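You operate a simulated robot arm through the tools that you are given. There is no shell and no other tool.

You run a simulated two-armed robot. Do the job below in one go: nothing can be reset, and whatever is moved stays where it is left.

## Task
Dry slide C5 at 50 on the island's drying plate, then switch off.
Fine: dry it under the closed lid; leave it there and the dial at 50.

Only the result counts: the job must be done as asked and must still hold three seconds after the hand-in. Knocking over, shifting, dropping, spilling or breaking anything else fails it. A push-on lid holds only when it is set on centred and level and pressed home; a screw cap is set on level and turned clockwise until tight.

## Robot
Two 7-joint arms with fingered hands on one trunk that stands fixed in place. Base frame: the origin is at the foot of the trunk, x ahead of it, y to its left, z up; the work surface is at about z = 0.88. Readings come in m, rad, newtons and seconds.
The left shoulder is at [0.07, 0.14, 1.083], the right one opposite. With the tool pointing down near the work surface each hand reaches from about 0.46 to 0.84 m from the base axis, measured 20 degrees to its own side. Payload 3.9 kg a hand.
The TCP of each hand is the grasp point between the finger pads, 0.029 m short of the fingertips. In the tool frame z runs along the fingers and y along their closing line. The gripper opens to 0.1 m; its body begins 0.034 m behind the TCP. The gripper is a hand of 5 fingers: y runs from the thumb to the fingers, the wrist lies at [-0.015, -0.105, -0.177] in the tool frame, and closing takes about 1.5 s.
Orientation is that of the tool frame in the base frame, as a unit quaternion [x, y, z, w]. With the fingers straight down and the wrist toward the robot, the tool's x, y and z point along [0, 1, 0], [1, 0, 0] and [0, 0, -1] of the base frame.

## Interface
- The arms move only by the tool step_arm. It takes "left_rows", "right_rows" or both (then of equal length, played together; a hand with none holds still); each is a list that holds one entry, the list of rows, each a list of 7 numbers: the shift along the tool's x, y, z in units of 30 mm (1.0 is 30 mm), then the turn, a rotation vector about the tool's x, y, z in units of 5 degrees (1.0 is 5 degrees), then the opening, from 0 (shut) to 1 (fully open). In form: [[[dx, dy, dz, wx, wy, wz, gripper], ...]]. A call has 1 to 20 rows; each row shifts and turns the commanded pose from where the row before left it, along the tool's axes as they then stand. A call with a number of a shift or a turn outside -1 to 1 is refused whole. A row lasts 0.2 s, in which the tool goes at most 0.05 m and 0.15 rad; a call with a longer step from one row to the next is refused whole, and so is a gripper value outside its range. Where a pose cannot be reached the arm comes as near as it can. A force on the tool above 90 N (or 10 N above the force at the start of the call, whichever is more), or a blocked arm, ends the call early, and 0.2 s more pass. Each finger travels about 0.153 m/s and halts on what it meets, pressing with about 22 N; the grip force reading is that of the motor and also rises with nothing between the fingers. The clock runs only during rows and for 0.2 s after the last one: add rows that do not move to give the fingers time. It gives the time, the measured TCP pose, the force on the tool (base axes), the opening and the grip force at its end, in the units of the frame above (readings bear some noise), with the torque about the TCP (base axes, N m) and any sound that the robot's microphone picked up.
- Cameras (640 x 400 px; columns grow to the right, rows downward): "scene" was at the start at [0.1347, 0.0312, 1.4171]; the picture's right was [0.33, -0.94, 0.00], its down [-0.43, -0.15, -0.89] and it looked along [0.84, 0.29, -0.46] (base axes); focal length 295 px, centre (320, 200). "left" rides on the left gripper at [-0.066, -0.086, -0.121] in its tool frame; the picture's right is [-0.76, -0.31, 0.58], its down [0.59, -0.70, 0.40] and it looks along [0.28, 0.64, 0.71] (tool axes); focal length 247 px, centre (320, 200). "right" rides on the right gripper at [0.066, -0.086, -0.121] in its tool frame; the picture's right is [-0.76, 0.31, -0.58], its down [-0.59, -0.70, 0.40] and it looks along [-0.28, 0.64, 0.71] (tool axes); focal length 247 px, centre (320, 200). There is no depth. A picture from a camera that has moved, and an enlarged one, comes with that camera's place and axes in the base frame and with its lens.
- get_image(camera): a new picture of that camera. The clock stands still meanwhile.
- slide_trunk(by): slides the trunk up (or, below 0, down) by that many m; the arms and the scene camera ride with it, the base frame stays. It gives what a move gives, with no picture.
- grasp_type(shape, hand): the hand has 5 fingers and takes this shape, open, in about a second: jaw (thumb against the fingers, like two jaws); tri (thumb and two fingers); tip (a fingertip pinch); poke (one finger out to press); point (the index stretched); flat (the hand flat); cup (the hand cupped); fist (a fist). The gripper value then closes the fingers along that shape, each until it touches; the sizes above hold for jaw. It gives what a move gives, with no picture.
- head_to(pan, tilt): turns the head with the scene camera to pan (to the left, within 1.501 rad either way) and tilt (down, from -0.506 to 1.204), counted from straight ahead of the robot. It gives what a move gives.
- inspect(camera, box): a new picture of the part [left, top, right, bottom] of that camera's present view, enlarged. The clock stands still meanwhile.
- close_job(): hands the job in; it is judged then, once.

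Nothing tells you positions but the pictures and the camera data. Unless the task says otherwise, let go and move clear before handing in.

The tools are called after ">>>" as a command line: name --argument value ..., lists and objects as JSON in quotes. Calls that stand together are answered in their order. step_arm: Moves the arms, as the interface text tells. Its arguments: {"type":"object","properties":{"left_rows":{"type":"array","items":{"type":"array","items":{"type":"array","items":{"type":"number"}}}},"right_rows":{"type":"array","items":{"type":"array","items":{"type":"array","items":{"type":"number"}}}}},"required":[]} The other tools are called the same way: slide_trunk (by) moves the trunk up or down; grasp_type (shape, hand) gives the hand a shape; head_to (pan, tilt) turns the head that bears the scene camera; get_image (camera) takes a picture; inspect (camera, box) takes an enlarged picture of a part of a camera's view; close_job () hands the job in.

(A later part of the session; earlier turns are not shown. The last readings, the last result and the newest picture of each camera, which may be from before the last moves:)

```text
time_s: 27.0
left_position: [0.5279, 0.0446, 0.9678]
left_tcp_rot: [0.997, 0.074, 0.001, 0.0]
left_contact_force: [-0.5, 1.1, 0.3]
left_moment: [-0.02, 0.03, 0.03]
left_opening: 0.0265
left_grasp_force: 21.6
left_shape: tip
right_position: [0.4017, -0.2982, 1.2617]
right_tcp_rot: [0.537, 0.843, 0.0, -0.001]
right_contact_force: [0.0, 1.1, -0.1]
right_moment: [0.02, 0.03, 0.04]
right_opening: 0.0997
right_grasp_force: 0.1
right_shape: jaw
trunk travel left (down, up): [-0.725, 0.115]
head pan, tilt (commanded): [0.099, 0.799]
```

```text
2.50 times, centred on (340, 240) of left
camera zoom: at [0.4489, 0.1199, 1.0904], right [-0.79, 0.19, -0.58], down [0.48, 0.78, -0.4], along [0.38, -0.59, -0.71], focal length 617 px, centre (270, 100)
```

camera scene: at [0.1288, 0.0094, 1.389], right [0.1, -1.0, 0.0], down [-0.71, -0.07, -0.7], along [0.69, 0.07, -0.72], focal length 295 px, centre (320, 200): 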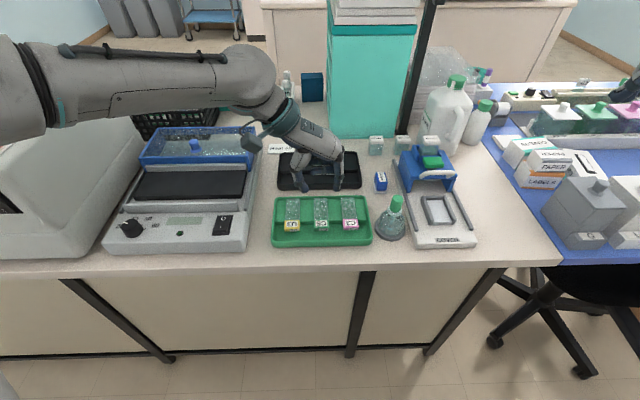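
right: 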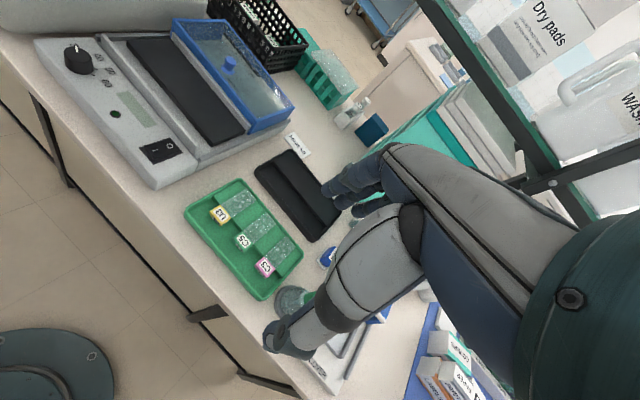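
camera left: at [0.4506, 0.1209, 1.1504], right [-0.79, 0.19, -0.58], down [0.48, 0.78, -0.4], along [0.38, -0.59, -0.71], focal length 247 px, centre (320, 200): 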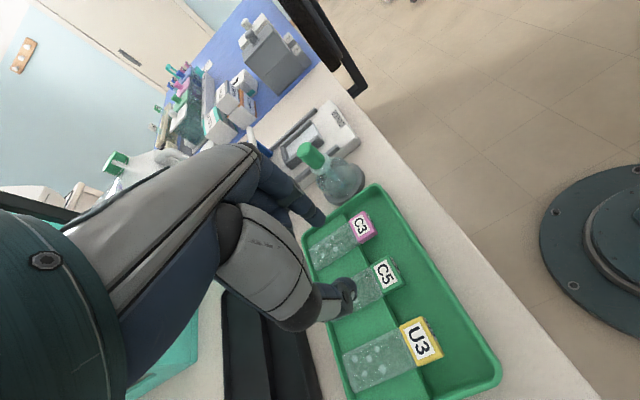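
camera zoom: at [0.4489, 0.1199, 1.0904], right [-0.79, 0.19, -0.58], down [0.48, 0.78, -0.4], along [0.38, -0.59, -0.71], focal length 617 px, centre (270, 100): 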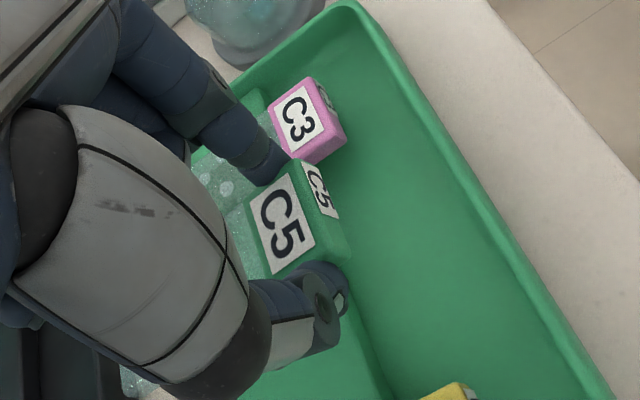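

C5 is up and level. I take a look from the right-hand camera to see the slide from the side (label versus glass underside).

>>> step_arm --left_rows '[[[0, 0, -0.5, 0, 0, 0, 0], [0, 0, -0.5, 0, 0, 0, 0], [0, 0, -0.5, 0, 0, 0, 0], [0, 0, -0.5, 0, 0, 0, 0], [0, 0, -0.5, 0, 0, 0, 0], [0, 0, -0.4, 0, 0, 0, 0]]]'

>>> get_image --camera "right"

>>> get_image --camera "scene"

```text
time_s: 28.4
left_position: [0.5264, 0.0448, 1.0582]
left_tcp_rot: [0.997, 0.074, 0.001, 0.0]
left_contact_force: [-0.3, -0.2, -0.9]
left_moment: [0.0, 0.01, 0.0]
left_opening: 0.0268
left_grasp_force: 22.0
left_shape: tip
right_position: [0.4018, -0.2997, 1.262]
right_tcp_rot: [0.537, 0.844, -0.001, 0.0]
right_contact_force: [-0.1, -0.2, 0.3]
right_moment: [0.0, -0.01, 0.0]
right_opening: 0.0997
right_grasp_force: 0.0
right_shape: jaw
trunk travel left (down, up): [-0.725, 0.115]
head pan, tilt (commanded): [0.099, 0.799]
```

```text
taken
camera right: at [0.2959, -0.278, 1.3835], right [0.6, -0.56, 0.58], down [-0.39, -0.83, -0.4], along [0.7, 0.01, -0.71], focal length 247 px, centre (320, 200)
```

right: 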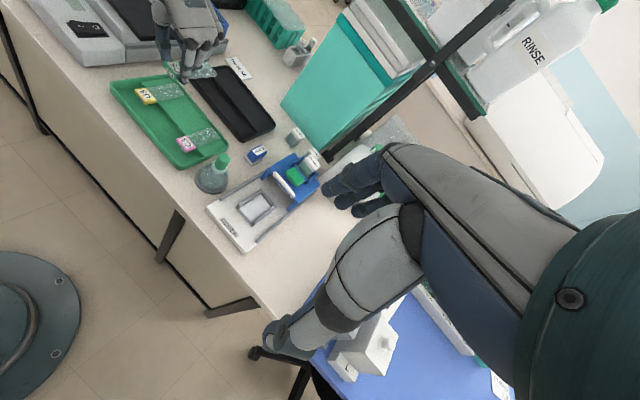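

```text
taken
camera scene: at [0.1285, 0.009, 1.389], right [0.1, -1.0, 0.0], down [-0.71, -0.07, -0.7], along [0.69, 0.07, -0.72], focal length 295 px, centre (320, 200)
```

scene: 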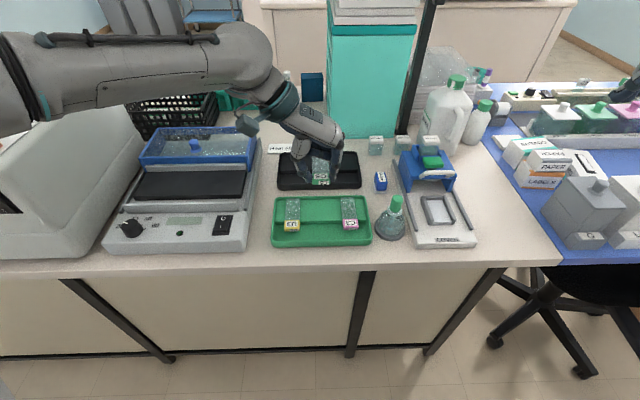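

>>> inspect --camera "right" --box '[100, 20, 260, 130]'

>>> inspect --camera "scene" --box '[285, 150, 355, 195]'

>>> inspect --camera "scene" --box '[95, 110, 275, 260]'

```text
3.64 times, centred on (180, 75) of right
camera zoom: at [0.2959, -0.278, 1.3835], right [0.6, -0.56, 0.58], down [-0.39, -0.83, -0.4], along [0.7, 0.01, -0.71], focal length 898 px, centre (829, 654)
```

zoom: 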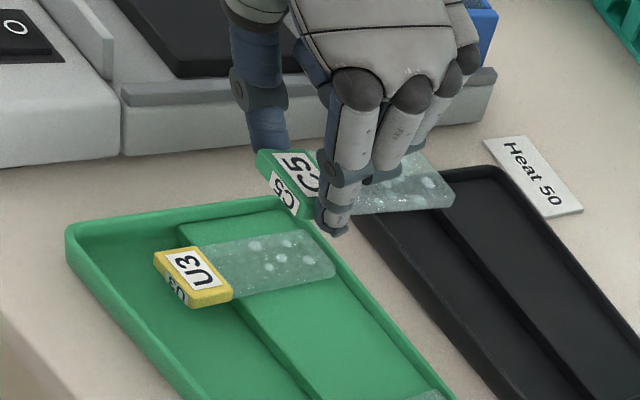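

```text
8.89 times, centred on (320, 172) of scene
camera zoom: at [0.1285, 0.009, 1.389], right [0.1, -1.0, 0.0], down [-0.71, -0.07, -0.7], along [0.69, 0.07, -0.72], focal length 2626 px, centre (320, 444)
```

zoom: 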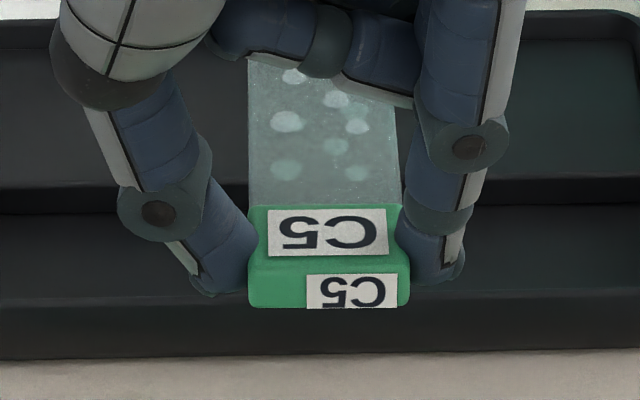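

```text
2.67 times, centred on (185, 185) of scene
camera zoom: at [0.1285, 0.009, 1.389], right [0.1, -1.0, 0.0], down [-0.71, -0.07, -0.7], along [0.69, 0.07, -0.72], focal length 788 px, centre (680, 240)
```

zoom: 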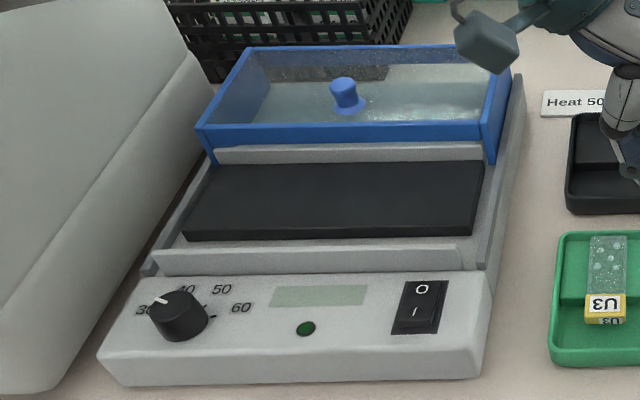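

The label has finger notches and is about 10 mm thick. I look closer at U3's side and at the gap in front of the plate to decide how the slide should lie.

>>> inspect --camera "right" --box '[125, 75, 195, 115]'

>>> inspect --camera "right" --box '[60, 0, 190, 70]'

>>> inspect --camera "scene" --box '[190, 160, 260, 240]'

```text
9.14 times, centred on (160, 95) of right
camera zoom: at [0.2959, -0.278, 1.3835], right [0.6, -0.56, 0.58], down [-0.39, -0.83, -0.4], along [0.7, 0.01, -0.71], focal length 2258 px, centre (1783, 1160)
```

zoom: 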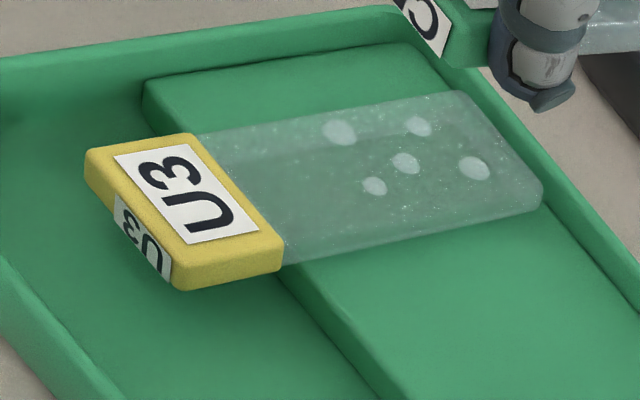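

```text
4.92 times, centred on (125, 35) of right
camera zoom: at [0.2959, -0.278, 1.3835], right [0.6, -0.56, 0.58], down [-0.39, -0.83, -0.4], along [0.7, 0.01, -0.71], focal length 1216 px, centre (1280, 1012)
```

zoom: 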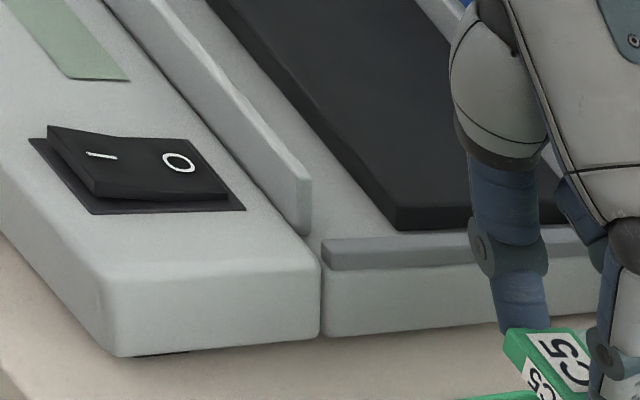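

```text
5.00 times, centred on (225, 200) of scene
camera zoom: at [0.1285, 0.009, 1.389], right [0.1, -1.0, 0.0], down [-0.71, -0.07, -0.7], along [0.69, 0.07, -0.72], focal length 1477 px, centre (795, 200)
```

zoom: 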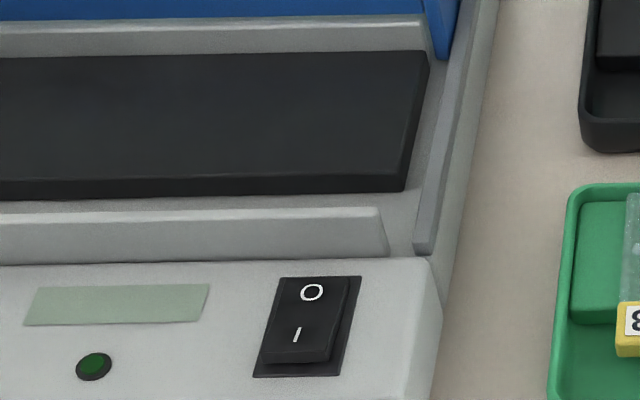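

U3 shows glass and label undersides nearly flush, so C5 can lie flat with its label just over the plate's front gap, where my fingertips have room. I carry C5 to above the plate, TCP about [0.541, 0.335, 1.06].

>>> step_arm --left_rows '[[[0.16, -0.4, 0, 0, 0, 0, 0], [0.16, -0.7, 0, 0, 0, 0, 0], [0.16, -0.8, 0, 0, 0, 0, 0], [0.16, -0.8, 0, 0, 0, 0, 0], [0.16, -0.8, 0, 0, 0, 0, 0], [0.16, -0.8, 0, 0, 0, 0, 0], [0.16, -0.8, 0, 0, 0, 0, 0], [0.16, -0.8, 0, 0, 0, 0, 0], [0.16, -0.8, 0, 0, 0, 0, 0], [0.16, -0.8, 0, 0, 0, 0, 0], [0.16, -0.8, 0, 0, 0, 0, 0], [0.16, -0.7, 0, 0, 0, 0, 0], [0, -0.28, 0, 0, 0, 0, 0]]]'

>>> head_to --pan 0.45 --tilt 0.8

>>> get_image --camera "scene"

>>> get_image --camera "left"

```text
time_s: 31.2
left_position: [0.5409, 0.3302, 1.0555]
left_tcp_rot: [0.997, 0.074, 0.001, 0.0]
left_contact_force: [-0.8, -0.6, 0.5]
left_moment: [0.01, 0.03, 0.01]
left_opening: 0.0269
left_grasp_force: 21.8
left_shape: tip
right_position: [0.4025, -0.2993, 1.2628]
right_tcp_rot: [0.537, 0.843, 0.0, 0.0]
right_contact_force: [-0.3, -0.4, -0.5]
right_moment: [-0.01, -0.02, 0.03]
right_opening: 0.0999
right_grasp_force: 0.0
right_shape: jaw
trunk travel left (down, up): [-0.725, 0.115]
head pan, tilt (commanded): [0.099, 0.799]
```

```text
time_s: 32.0
left_position: [0.5406, 0.33, 1.0554]
left_tcp_rot: [0.997, 0.075, 0.001, 0.0]
left_contact_force: [-0.5, 0.8, 0.0]
left_moment: [-0.01, 0.02, 0.02]
left_opening: 0.0269
left_grasp_force: 21.9
left_shape: tip
right_position: [0.4016, -0.2989, 1.2628]
right_tcp_rot: [0.538, 0.843, 0.0, 0.0]
right_contact_force: [-0.7, 0.0, 1.1]
right_moment: [-0.01, 0.01, 0.02]
right_opening: 0.0999
right_grasp_force: 0.1
right_shape: jaw
trunk travel left (down, up): [-0.725, 0.115]
head pan, tilt (commanded): [0.45, 0.799]
```

```text
taken
camera scene: at [0.1212, 0.0361, 1.389], right [0.43, -0.9, 0.0], down [-0.65, -0.31, -0.7], along [0.63, 0.3, -0.72], focal length 295 px, centre (320, 200)
```

scene: 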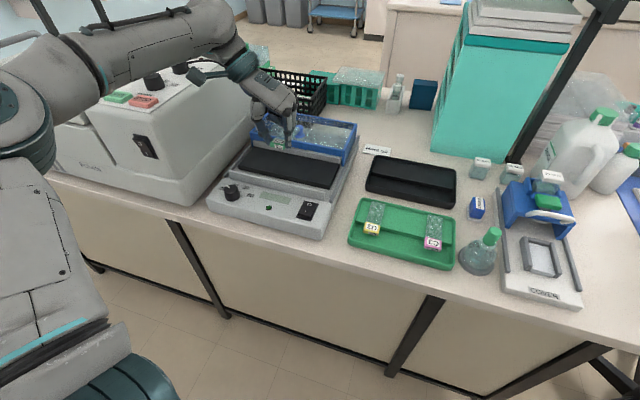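

```text
taken
camera left: at [0.4631, 0.4047, 1.1781], right [-0.79, 0.19, -0.58], down [0.48, 0.78, -0.4], along [0.38, -0.59, -0.71], focal length 247 px, centre (320, 200)
```

left: 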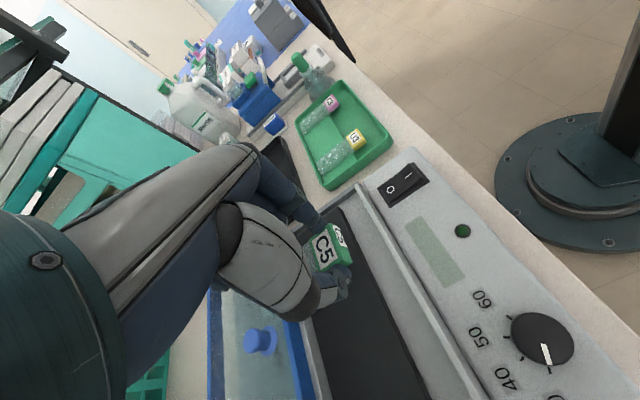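

C5 hangs level above the plate. I zoom in to measure the plate's front edge, the front bar and the gap between them from this nearer camera.

>>> inspect --camera "left" --box '[280, 180, 480, 400]'

>>> inspect --camera "scene" --box '[200, 90, 370, 240]'

>>> inspect --camera "left" --box '[430, 250, 620, 400]'

```text
1.82 times, centred on (380, 290) of left
camera zoom: at [0.4631, 0.4047, 1.1781], right [-0.79, 0.19, -0.58], down [0.48, 0.78, -0.4], along [0.38, -0.59, -0.71], focal length 449 px, centre (211, 36)
```

zoom: 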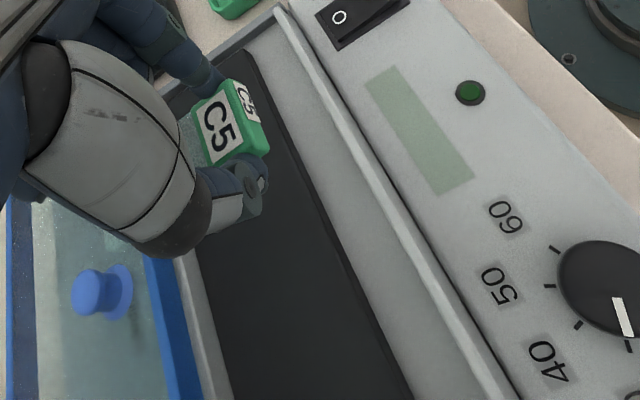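

```text
2.67 times, centred on (285, 165) of scene
camera zoom: at [0.1212, 0.0361, 1.389], right [0.43, -0.9, 0.0], down [-0.65, -0.31, -0.7], along [0.63, 0.3, -0.72], focal length 788 px, centre (413, 293)
```

zoom: 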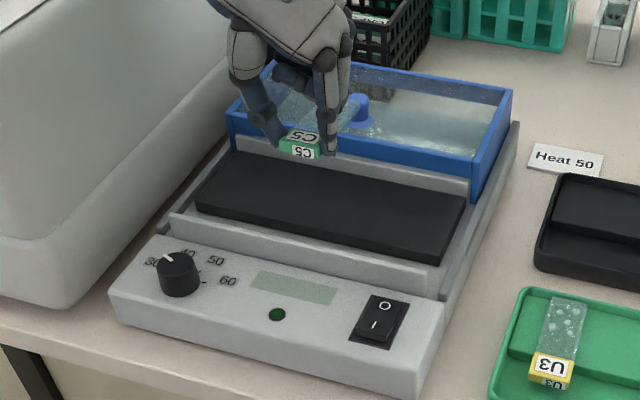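

```text
2.67 times, centred on (525, 325) of left
camera zoom: at [0.4631, 0.4047, 1.1781], right [-0.79, 0.19, -0.58], down [0.48, 0.78, -0.4], along [0.38, -0.59, -0.71], focal length 659 px, centre (-227, -133)
```

zoom: 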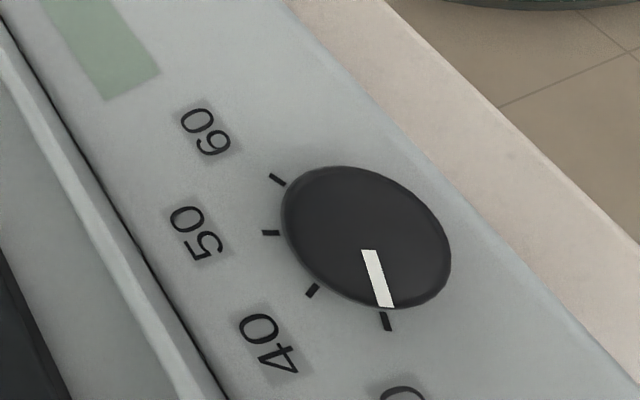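

The dial's ticks are clear: the pointer sits on 30 and the 50 tick is two ticks clockwise. There is about 28 mm between plate edge and front bar, so I go straight down with C5 to TCP z 0.972 and look.

>>> step_arm --left_rows '[[[0, 0, 0.5, 0, 0, 0, 0], [0, 0, 0.5, 0, 0, 0, 0], [0, 0, 0.5, 0, 0, 0, 0], [0, 0, 0.5, 0, 0, 0, 0], [0, 0, 0.45, 0, 0, 0, 0], [0, 0, 0.33, 0, 0, 0, 0]]]'

>>> inspect --camera "left" --box '[280, 180, 480, 400]'

>>> inspect --camera "scene" --box '[220, 110, 340, 210]'

```text
time_s: 33.4
left_position: [0.5406, 0.3299, 0.9717]
left_tcp_rot: [0.997, 0.075, 0.001, 0.0]
left_contact_force: [-0.3, 0.3, -1.1]
left_moment: [-0.01, 0.02, -0.03]
left_opening: 0.0269
left_grasp_force: 21.6
left_shape: tip
right_position: [0.4015, -0.2988, 1.2623]
right_tcp_rot: [0.537, 0.843, -0.001, 0.0]
right_contact_force: [-0.9, 0.1, 0.0]
right_moment: [0.0, 0.06, -0.01]
right_opening: 0.0999
right_grasp_force: 0.0
right_shape: jaw
trunk travel left (down, up): [-0.725, 0.115]
head pan, tilt (commanded): [0.45, 0.799]
```

```text
1.82 times, centred on (380, 290) of left
camera zoom: at [0.4637, 0.4052, 1.0935], right [-0.79, 0.19, -0.58], down [0.48, 0.78, -0.4], along [0.38, -0.59, -0.71], focal length 449 px, centre (211, 36)
```

zoom: 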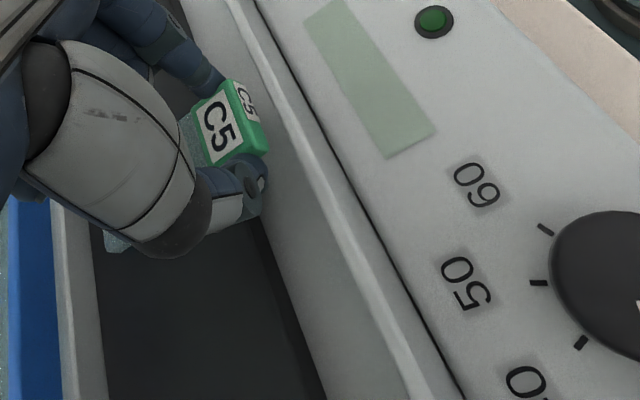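

```text
4.00 times, centred on (280, 160) of scene
camera zoom: at [0.1213, 0.0364, 1.389], right [0.44, -0.9, 0.0], down [-0.65, -0.31, -0.7], along [0.63, 0.3, -0.72], focal length 1182 px, centre (480, 360)
```

zoom: 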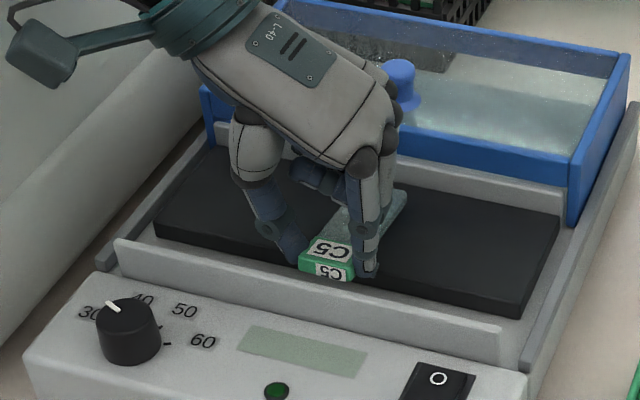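

The label is over the gap between plate and bar, and the far glass end stays over the plate short of the rear bar. I lower on in small steps and watch the force.

>>> step_arm --left_rows '[[[0, 0, 0.1, 0, 0, 0, 0], [0, 0, 0.1, 0, 0, 0, 0], [0, 0, 0, 0, 0, 0, 0]]]'

>>> inspect --camera "scene" --box '[250, 140, 330, 200]'

>>> inspect --camera "left" --box '[260, 180, 400, 320]'

```text
time_s: 34.2
left_position: [0.5411, 0.3301, 0.9668]
left_tcp_rot: [0.997, 0.074, 0.001, 0.0]
left_contact_force: [-0.1, -1.3, -0.2]
left_moment: [0.03, -0.02, 0.02]
left_opening: 0.0265
left_grasp_force: 21.9
left_shape: tip
right_position: [0.4024, -0.2998, 1.262]
right_tcp_rot: [0.537, 0.844, 0.0, 0.0]
right_contact_force: [0.3, 0.6, 0.2]
right_moment: [0.03, 0.02, 0.01]
right_opening: 0.0997
right_grasp_force: 0.0
right_shape: jaw
trunk travel left (down, up): [-0.725, 0.115]
head pan, tilt (commanded): [0.45, 0.799]
```

```text
6.67 times, centred on (290, 170) of scene
camera zoom: at [0.1211, 0.0362, 1.389], right [0.44, -0.9, 0.0], down [-0.65, -0.31, -0.7], along [0.63, 0.3, -0.72], focal length 1970 px, centre (520, 400)
```

zoom: 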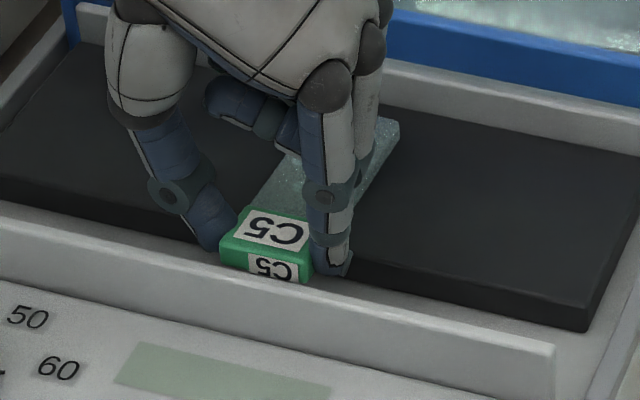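

```text
2.86 times, centred on (330, 250) of left
camera zoom: at [0.4638, 0.405, 1.0879], right [-0.79, 0.19, -0.58], down [0.48, 0.78, -0.4], along [0.38, -0.59, -0.71], focal length 706 px, centre (291, 57)
```

zoom: 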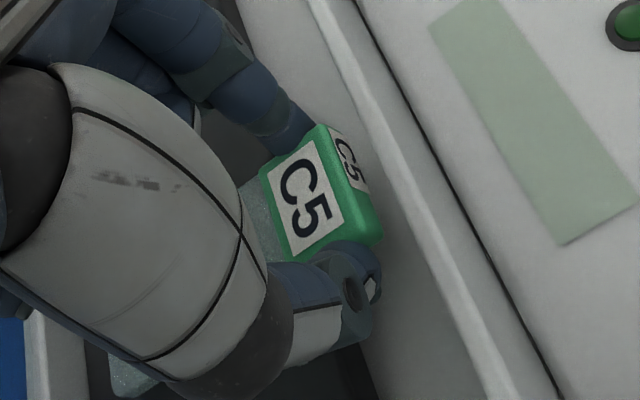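

The label is behind the bar with a few mm to spare. I check the thumb tip against the plate edge in a tighter view before going lower.

>>> inspect --camera "left" --box '[300, 230, 400, 330]'

>>> inspect --camera "left" --box '[240, 240, 440, 400]'

>>> inspect --camera "scene" --box '[265, 155, 315, 190]'

```text
4.00 times, centred on (350, 280) of left
camera zoom: at [0.4638, 0.405, 1.0879], right [-0.79, 0.19, -0.58], down [0.48, 0.78, -0.4], along [0.38, -0.59, -0.71], focal length 988 px, centre (200, -120)
```

zoom: 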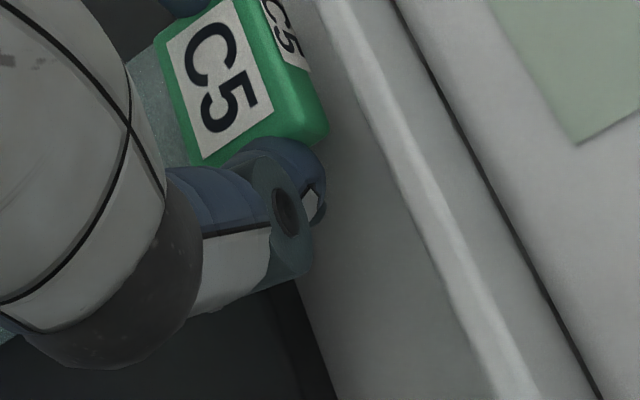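

```text
2.50 times, centred on (340, 320) of left
camera zoom: at [0.4638, 0.405, 1.0879], right [-0.79, 0.19, -0.58], down [0.48, 0.78, -0.4], along [0.38, -0.59, -0.71], focal length 617 px, centre (270, -100)
```

zoom: 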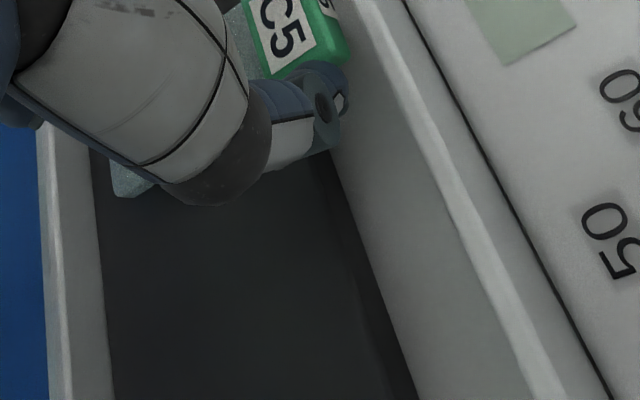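

```text
11.43 times, centred on (290, 172) of scene
camera zoom: at [0.1211, 0.0362, 1.389], right [0.44, -0.9, 0.0], down [-0.65, -0.31, -0.7], along [0.63, 0.3, -0.72], focal length 3376 px, centre (663, 514)
```

zoom: 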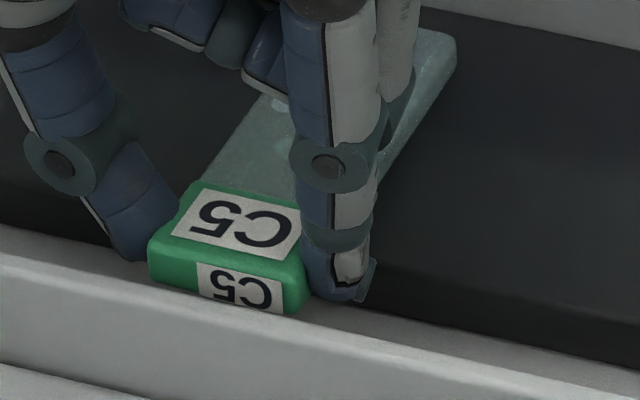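

The plate's front face is at about 3 cm behind the bar with the thumb 8 mm clear, the label about 5 mm clear of the bar. I shift 3 mm back for balance and lower 4 mm.

>>> step_arm --left_rows '[[[0.1, 0, 0, 0, 0, 0, 0], [0, 0, 0.07, 0, 0, 0, 0], [0, 0, 0.07, 0, 0, 0, 0], [0, 0, 0, 0, 0, 0, 0]]]'

>>> inspect --camera "scene" --box '[255, 145, 325, 190]'

```text
time_s: 35.2
left_position: [0.5454, 0.33, 0.9618]
left_tcp_rot: [0.997, 0.074, 0.0, 0.0]
left_contact_force: [-0.8, -0.2, -0.4]
left_moment: [0.0, -0.01, 0.0]
left_opening: 0.0268
left_grasp_force: 22.0
left_shape: tip
right_position: [0.4026, -0.3, 1.2623]
right_tcp_rot: [0.537, 0.844, 0.0, 0.0]
right_contact_force: [-0.2, -0.6, 0.1]
right_moment: [0.01, -0.01, 0.02]
right_opening: 0.1
right_grasp_force: 0.1
right_shape: jaw
trunk travel left (down, up): [-0.725, 0.115]
head pan, tilt (commanded): [0.45, 0.799]
```

```text
8.89 times, centred on (290, 168) of scene
camera zoom: at [0.1211, 0.0362, 1.389], right [0.44, -0.9, 0.0], down [-0.65, -0.31, -0.7], along [0.63, 0.3, -0.72], focal length 2626 px, centre (587, 489)
```

zoom: 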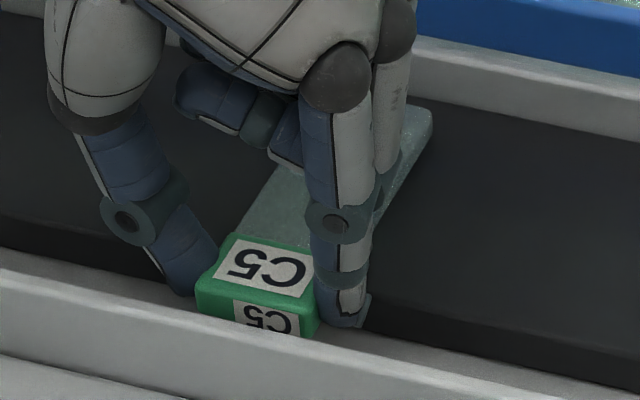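

No contact force yet; the glass still hovers a little above the plate. I go down another 3 mm.

>>> step_arm --left_rows '[[[0, 0, 0.05, 0, 0, 0, 0], [0, 0, 0.05, 0, 0, 0, 0], [0, 0, 0, 0, 0, 0, 0]]]'

```text
time_s: 36.0
left_position: [0.5436, 0.3295, 0.9603]
left_tcp_rot: [0.997, 0.074, 0.001, 0.0]
left_contact_force: [-0.7, 0.6, 4.6]
left_moment: [-0.03, -0.03, 0.0]
left_opening: 0.0267
left_grasp_force: 22.0
left_shape: tip
right_position: [0.4012, -0.3002, 1.2637]
right_tcp_rot: [0.537, 0.844, 0.0, 0.0]
right_contact_force: [-0.4, 0.4, 0.5]
right_moment: [-0.02, -0.02, 0.01]
right_opening: 0.1
right_grasp_force: 0.0
right_shape: jaw
trunk travel left (down, up): [-0.725, 0.115]
head pan, tilt (commanded): [0.45, 0.799]
```

There is now 4.6 N upward at z 0.960, just where I expected the slide to meet the plate. I look to confirm.

>>> inspect --camera "scene" --box '[255, 145, 325, 190]'

>>> inspect --camera "left" --box '[240, 200, 440, 360]'

>>> inspect --camera "right" --box '[20, 0, 180, 90]'

```text
8.89 times, centred on (290, 168) of scene
camera zoom: at [0.1202, 0.0359, 1.3892], right [0.44, -0.9, 0.0], down [-0.65, -0.31, -0.7], along [0.63, 0.3, -0.72], focal length 2626 px, centre (587, 489)
```

zoom: 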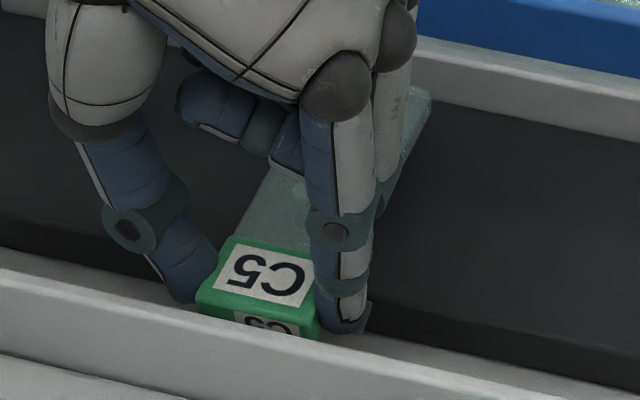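

```text
2.50 times, centred on (340, 280) of left
camera zoom: at [0.4666, 0.4048, 1.0813], right [-0.79, 0.19, -0.58], down [0.48, 0.78, -0.4], along [0.38, -0.59, -0.71], focal length 617 px, centre (270, 0)
```

zoom: 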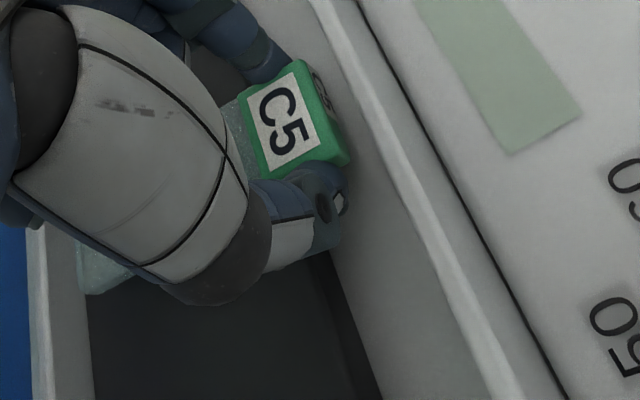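

```text
4.00 times, centred on (100, 45) of right
camera zoom: at [0.2953, -0.2782, 1.3837], right [0.6, -0.56, 0.58], down [-0.39, -0.83, -0.4], along [0.7, 0.01, -0.71], focal length 988 px, centre (1200, 820)
```

zoom: 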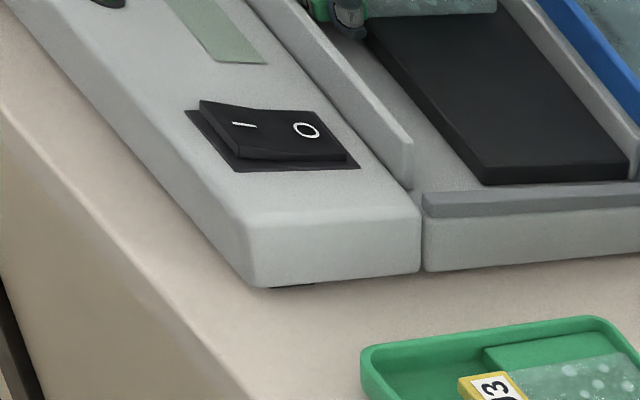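

The contact was the plate's front edge: the slide pitched a few degrees, far end up. I raise 3 mm, pitch the hand 4° far-end-down (which also brings the label about 2 mm forward) and look again.

>>> step_arm --left_rows '[[[0, 0, -0.1, 0, 0, 0, 0], [0, 0, 0, 0, -0.4, 0, 0], [0, 0, 0, 0, -0.4, 0, 0], [0, 0, 0, 0, 0, 0, 0]]]'

>>> inspect --camera "scene" --box '[255, 145, 325, 190]'

>>> inspect --camera "left" --box '[240, 200, 440, 360]'

```text
time_s: 37.0
left_position: [0.5453, 0.3312, 0.9613]
left_tcp_rot: [0.997, 0.073, -0.034, 0.002]
left_contact_force: [0.8, -0.4, 0.1]
left_moment: [-0.02, -0.01, -0.01]
left_opening: 0.0269
left_grasp_force: 21.6
left_shape: tip
right_position: [0.4011, -0.2995, 1.2626]
right_tcp_rot: [0.537, 0.843, 0.0, 0.0]
right_contact_force: [0.5, -0.4, -0.9]
right_moment: [0.02, 0.01, -0.02]
right_opening: 0.0996
right_grasp_force: 0.0
right_shape: jaw
trunk travel left (down, up): [-0.725, 0.115]
head pan, tilt (commanded): [0.45, 0.799]
```

```text
8.89 times, centred on (290, 168) of scene
camera zoom: at [0.1209, 0.0363, 1.389], right [0.44, -0.9, 0.0], down [-0.65, -0.31, -0.7], along [0.63, 0.3, -0.72], focal length 2626 px, centre (587, 489)
```

zoom: 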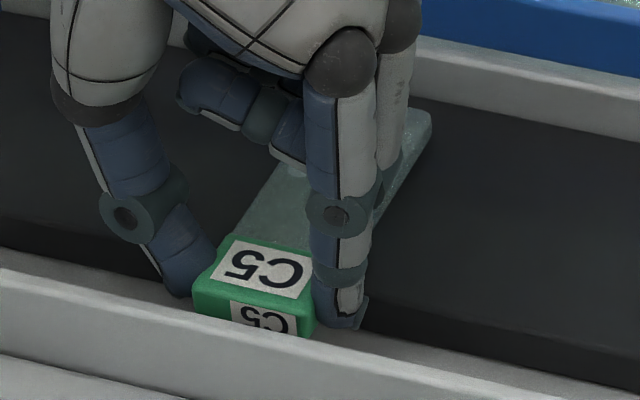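

```text
2.50 times, centred on (340, 280) of left
camera zoom: at [0.4761, 0.4068, 1.0881], right [-0.83, 0.19, -0.52], down [0.45, 0.78, -0.44], along [0.33, -0.6, -0.73], focal length 617 px, centre (270, 0)
```

zoom: 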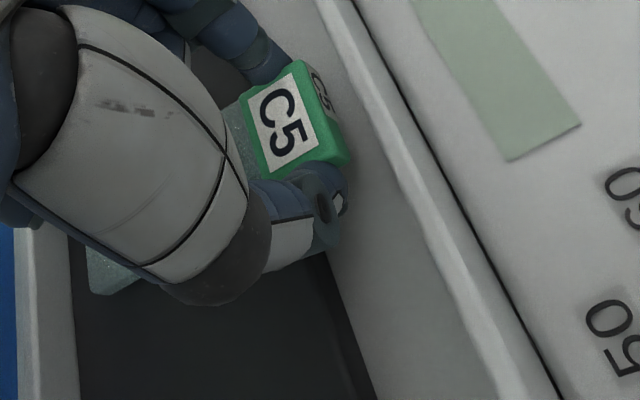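

No contact now and the slide looks level again. I lower in 1 mm steps until it touches.

>>> step_arm --left_rows '[[[0, 0, 0.04, 0, 0, 0, 0], [0, 0, 0.03, 0, 0, 0, 0], [0, 0, 0, 0, 0, 0, 0]]]'

>>> inspect --camera "scene" --box '[255, 145, 325, 190]'

```text
time_s: 37.8
left_position: [0.5452, 0.3295, 0.9603]
left_tcp_rot: [0.997, 0.075, -0.035, 0.003]
left_contact_force: [0.2, 1.0, 3.8]
left_moment: [-0.02, -0.03, 0.02]
left_opening: 0.0271
left_grasp_force: 22.1
left_shape: tip
right_position: [0.4016, -0.3, 1.262]
right_tcp_rot: [0.537, 0.844, 0.0, 0.0]
right_contact_force: [1.1, 0.6, 0.0]
right_moment: [0.02, -0.04, -0.01]
right_opening: 0.0995
right_grasp_force: 0.1
right_shape: jaw
trunk travel left (down, up): [-0.725, 0.115]
head pan, tilt (commanded): [0.45, 0.799]
```

```text
8.89 times, centred on (290, 168) of scene
camera zoom: at [0.1205, 0.0361, 1.3891], right [0.44, -0.9, 0.0], down [-0.65, -0.31, -0.7], along [0.63, 0.3, -0.72], focal length 2626 px, centre (587, 489)
```

zoom: 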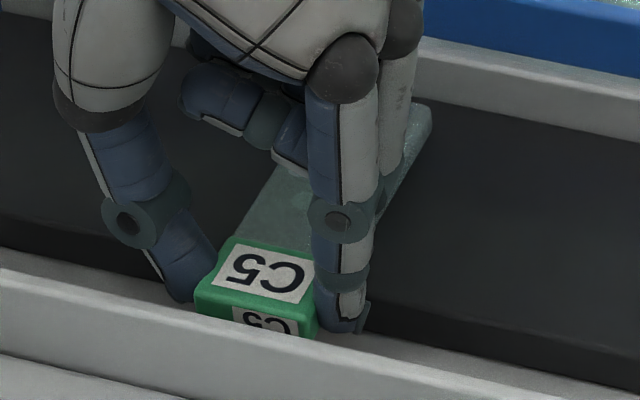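

It touches at the plate's front edge with 3.8 N, within about 1 mm of lying flat, so letting go will settle the glass on the plate. I open the pinch gently to 45 mm.

>>> step_arm --left_rows '[[[0, 0, -0.02, 0, 0, 0, 0.1], [0, 0, 0, 0, 0, 0, 0.25], [0, 0, 0, 0, 0, 0, 0.32], [0, 0, 0, 0, 0, 0, 0.38], [0, 0, 0, 0, 0, 0, 0.45], [0, 0, 0, 0, 0, 0, 0.45]]]'

>>> inspect --camera "scene" --box '[255, 145, 325, 190]'

>>> inspect --camera "left" --box '[240, 200, 440, 360]'

```text
time_s: 39.2
left_position: [0.5456, 0.3292, 0.9594]
left_tcp_rot: [0.997, 0.074, -0.034, 0.002]
left_contact_force: [-0.4, -0.4, 0.0]
left_moment: [-0.03, -0.02, 0.0]
left_opening: 0.0445
left_grasp_force: 0.0
left_shape: tip
right_position: [0.4014, -0.2993, 1.2624]
right_tcp_rot: [0.537, 0.843, 0.0, 0.0]
right_contact_force: [-0.6, -0.8, 0.5]
right_moment: [0.01, -0.03, -0.01]
right_opening: 0.0999
right_grasp_force: 0.0
right_shape: jaw
trunk travel left (down, up): [-0.725, 0.115]
head pan, tilt (commanded): [0.45, 0.799]
```

```text
8.89 times, centred on (290, 168) of scene
camera zoom: at [0.1211, 0.0362, 1.389], right [0.44, -0.9, 0.0], down [-0.65, -0.31, -0.7], along [0.63, 0.3, -0.72], focal length 2626 px, centre (587, 489)
```

zoom: 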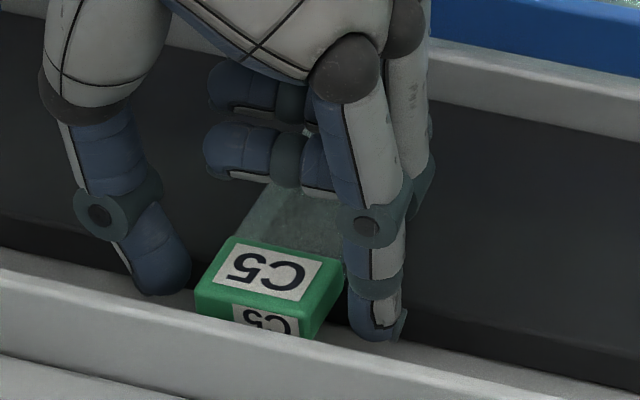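

```text
2.50 times, centred on (340, 280) of left
camera zoom: at [0.4761, 0.4058, 1.0866], right [-0.83, 0.19, -0.52], down [0.45, 0.78, -0.44], along [0.33, -0.6, -0.73], focal length 617 px, centre (270, 0)
```

zoom: 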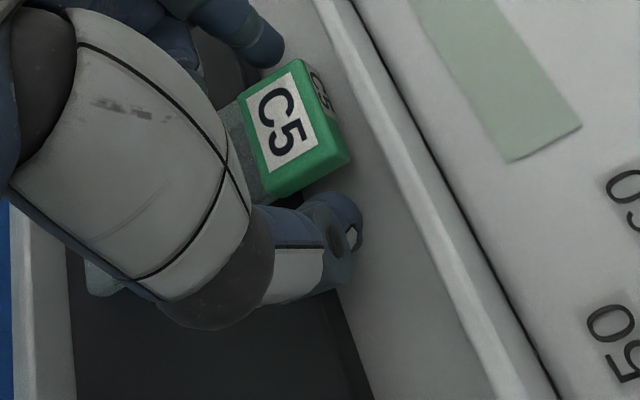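

C5 has settled on the plate with the label over the gap, and the fingers are clear of it. I lift the hand straight up and take a good look at the slide.

>>> step_arm --left_rows '[[[0, 0, -0.2, 0, 0, 0, 0.45], [0, 0, -0.3, 0, 0, 0, 0.45], [0, 0, -0.4, 0, 0, 0, 0.45], [0, 0, -0.5, 0, 0, 0, 0.45], [0, 0, -0.6, 0, 0.4, 0, 0.45], [0, 0, -0.7, 0, 0.4, 0, 0.45], [0, 0, -0.8, 0, 0, 0, 0.45], [0, 0, -0.8, 0, 0, 0, 0.45], [0, 0, -0.8, 0, 0, 0, 0.45]]]'

>>> inspect --camera "scene" --box '[220, 110, 340, 210]'

>>> get_image --camera "left"

```text
time_s: 41.2
left_position: [0.5477, 0.3315, 1.1155]
left_tcp_rot: [0.997, 0.074, 0.001, -0.001]
left_contact_force: [1.1, 0.0, -0.8]
left_moment: [0.01, -0.01, -0.01]
left_opening: 0.0441
left_grasp_force: 0.1
left_shape: tip
right_position: [0.4022, -0.3006, 1.2621]
right_tcp_rot: [0.537, 0.843, 0.0, 0.0]
right_contact_force: [-0.2, -0.6, 0.3]
right_moment: [-0.01, 0.01, 0.03]
right_opening: 0.0997
right_grasp_force: 0.0
right_shape: jaw
trunk travel left (down, up): [-0.725, 0.115]
head pan, tilt (commanded): [0.45, 0.799]
```

```text
4.00 times, centred on (280, 160) of scene
camera zoom: at [0.1208, 0.0357, 1.389], right [0.44, -0.9, 0.0], down [-0.65, -0.31, -0.7], along [0.63, 0.3, -0.72], focal length 1182 px, centre (480, 360)
```

zoom: 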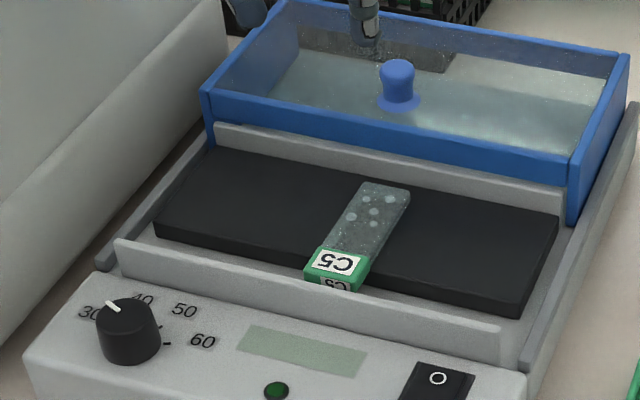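

```text
taken
camera left: at [0.4704, 0.4069, 1.2371], right [-0.79, 0.19, -0.58], down [0.48, 0.78, -0.4], along [0.38, -0.59, -0.71], focal length 247 px, centre (320, 200)
```

left: 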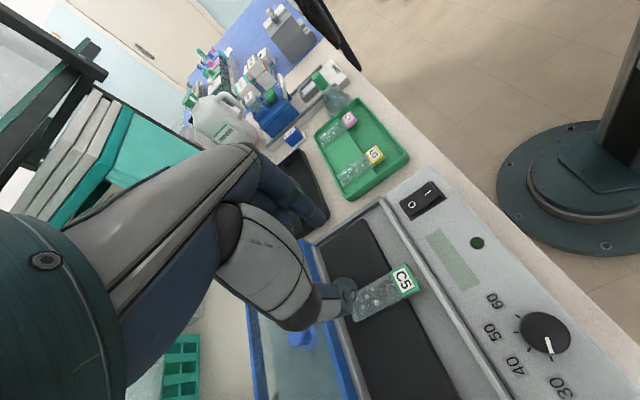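

C5 now lies on the black plate, label at its front edge. I zoom in to check it is flat and to study the lid, knob and rails.

>>> inspect --camera "scene" --box '[265, 145, 335, 190]'

>>> inspect --camera "scene" --box '[245, 100, 375, 200]'

>>> inspect --camera "right" --box '[60, 0, 240, 60]'

```text
8.89 times, centred on (300, 168) of scene
camera zoom: at [0.1208, 0.0357, 1.389], right [0.44, -0.9, 0.0], down [-0.65, -0.31, -0.7], along [0.63, 0.3, -0.72], focal length 2626 px, centre (498, 489)
```

zoom: 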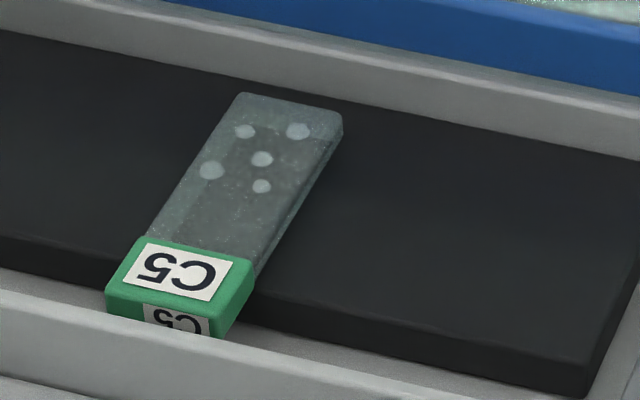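

```text
4.00 times, centred on (310, 150) of scene
camera zoom: at [0.1208, 0.0357, 1.389], right [0.44, -0.9, 0.0], down [-0.65, -0.31, -0.7], along [0.63, 0.3, -0.72], focal length 1182 px, centre (360, 400)
```

zoom: 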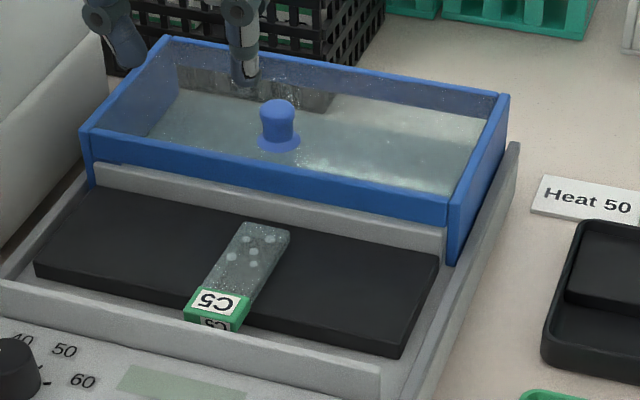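

```text
3.56 times, centred on (150, 30) of right
camera zoom: at [0.2958, -0.2783, 1.3835], right [0.6, -0.56, 0.58], down [-0.39, -0.83, -0.4], along [0.7, 0.01, -0.71], focal length 878 px, centre (924, 804)
```

zoom: 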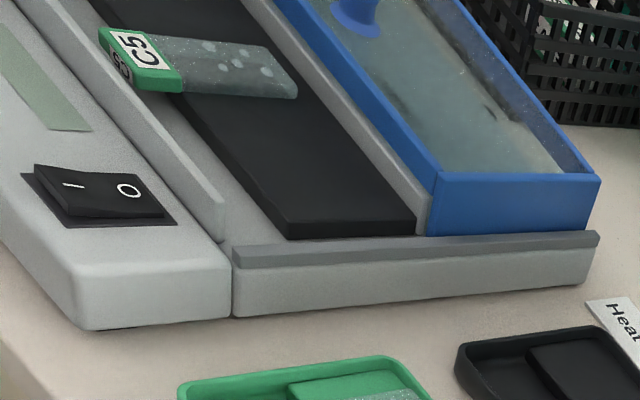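

C5 lies flat. The lid's knob is at about [0.676, 0.361], z 0.965–0.990, near the lid's front edge; the lid needs to come about 13 cm forward along its rails. I turn the left hand back 90° so thumb and index straddle the knob front-to-back.

>>> step_arm --left_rows '[[[0, 0, -0.1, 0, 0, -1, 0.45], [0, 0, 0, 0, 0, -1, 0.45], [0, 0, 0, 0, 0, -1, 0.45], [0, 0, 0, 0, 0, -1, 0.45], [0, 0, 0, 0, 0, -1, 0.45], [0, 0, 0, 0, 0, -1, 0.45], [0, 0, 0, 0, 0, -1, 0.45], [0, 0, 0, 0, 0, -1, 0.45], [0, 0, 0, 0, 0, -1, 0.45], [0, 0, 0, 0, 0, -1, 0.45], [0, 0, 0, 0, 0, -1, 0.45], [0, 0, 0, 0, 0, -1, 0.45], [0, 0, 0, 0, 0, -1, 0.45], [0, 0, 0, 0, 0, -1, 0.45], [0, 0, 0, 0, 0, -1, 0.45], [0, 0, 0, 0, 0, -1, 0.45], [0, 0, 0, 0, 0, -1, 0.45], [0, 0, 0, 0, 0, -1, 0.45]]]'

```text
time_s: 45.0
left_position: [0.5504, 0.3306, 1.1167]
left_tcp_rot: [0.653, 0.758, 0.001, 0.001]
left_contact_force: [0.5, -0.2, 0.8]
left_moment: [0.03, -0.03, 0.01]
left_opening: 0.0442
left_grasp_force: 0.0
left_shape: tip
right_position: [0.4023, -0.3, 1.2626]
right_tcp_rot: [0.538, 0.843, 0.0, 0.0]
right_contact_force: [-0.4, 0.1, -0.3]
right_moment: [-0.02, 0.02, 0.03]
right_opening: 0.0998
right_grasp_force: 0.0
right_shape: jaw
trunk travel left (down, up): [-0.725, 0.115]
head pan, tilt (commanded): [0.45, 0.799]
```

Orientation is now thumb-near, index-far. I move over the knob at z 1.117 and check from both cameras.

>>> step_arm --left_rows '[[[0.064, 0.6, 0, 0, 0, 0, 0.45], [0.064, 0.75, 0, 0, 0, 0, 0.45], [0.064, 0.75, 0, 0, 0, 0, 0.45], [0.064, 0.75, 0, 0, 0, 0, 0.45], [0.064, 0.75, 0, 0, 0, 0, 0.45], [0.064, 0.68, 0, 0, 0, 0, 0.45]]]'

>>> get_image --camera "scene"

>>> get_image --camera "left"

```text
time_s: 46.4
left_position: [0.6788, 0.362, 1.1167]
left_tcp_rot: [0.653, 0.757, 0.001, 0.001]
left_contact_force: [0.4, 1.2, 0.6]
left_moment: [-0.02, 0.04, -0.02]
left_opening: 0.0444
left_grasp_force: 0.1
left_shape: tip
right_position: [0.4034, -0.2999, 1.2611]
right_tcp_rot: [0.537, 0.844, 0.0, -0.001]
right_contact_force: [0.3, -0.3, 0.1]
right_moment: [-0.01, 0.01, -0.02]
right_opening: 0.1
right_grasp_force: 0.0
right_shape: jaw
trunk travel left (down, up): [-0.725, 0.115]
head pan, tilt (commanded): [0.45, 0.799]
```

```text
taken
camera scene: at [0.1223, 0.036, 1.3889], right [0.44, -0.9, 0.0], down [-0.65, -0.31, -0.7], along [0.63, 0.3, -0.72], focal length 295 px, centre (320, 200)
```

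scene: 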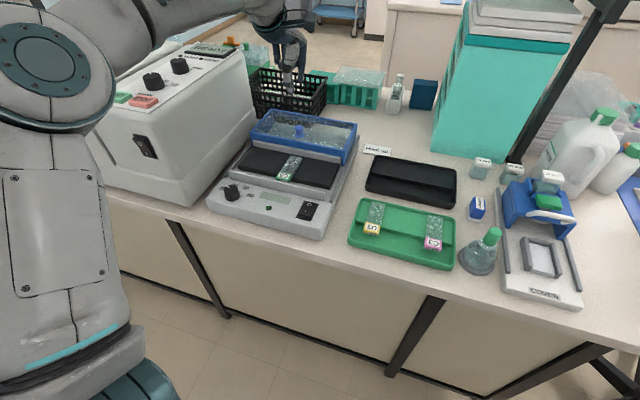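

```text
taken
camera left: at [0.6029, 0.2849, 1.2385], right [-0.19, -0.79, -0.58], down [-0.78, 0.48, -0.4], along [0.59, 0.37, -0.71], focal length 247 px, centre (320, 200)
```

left: 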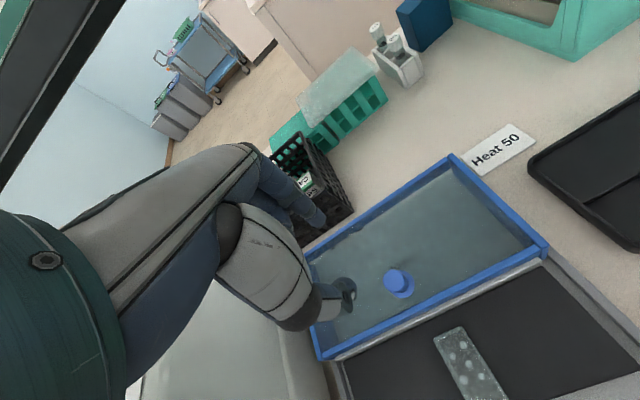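

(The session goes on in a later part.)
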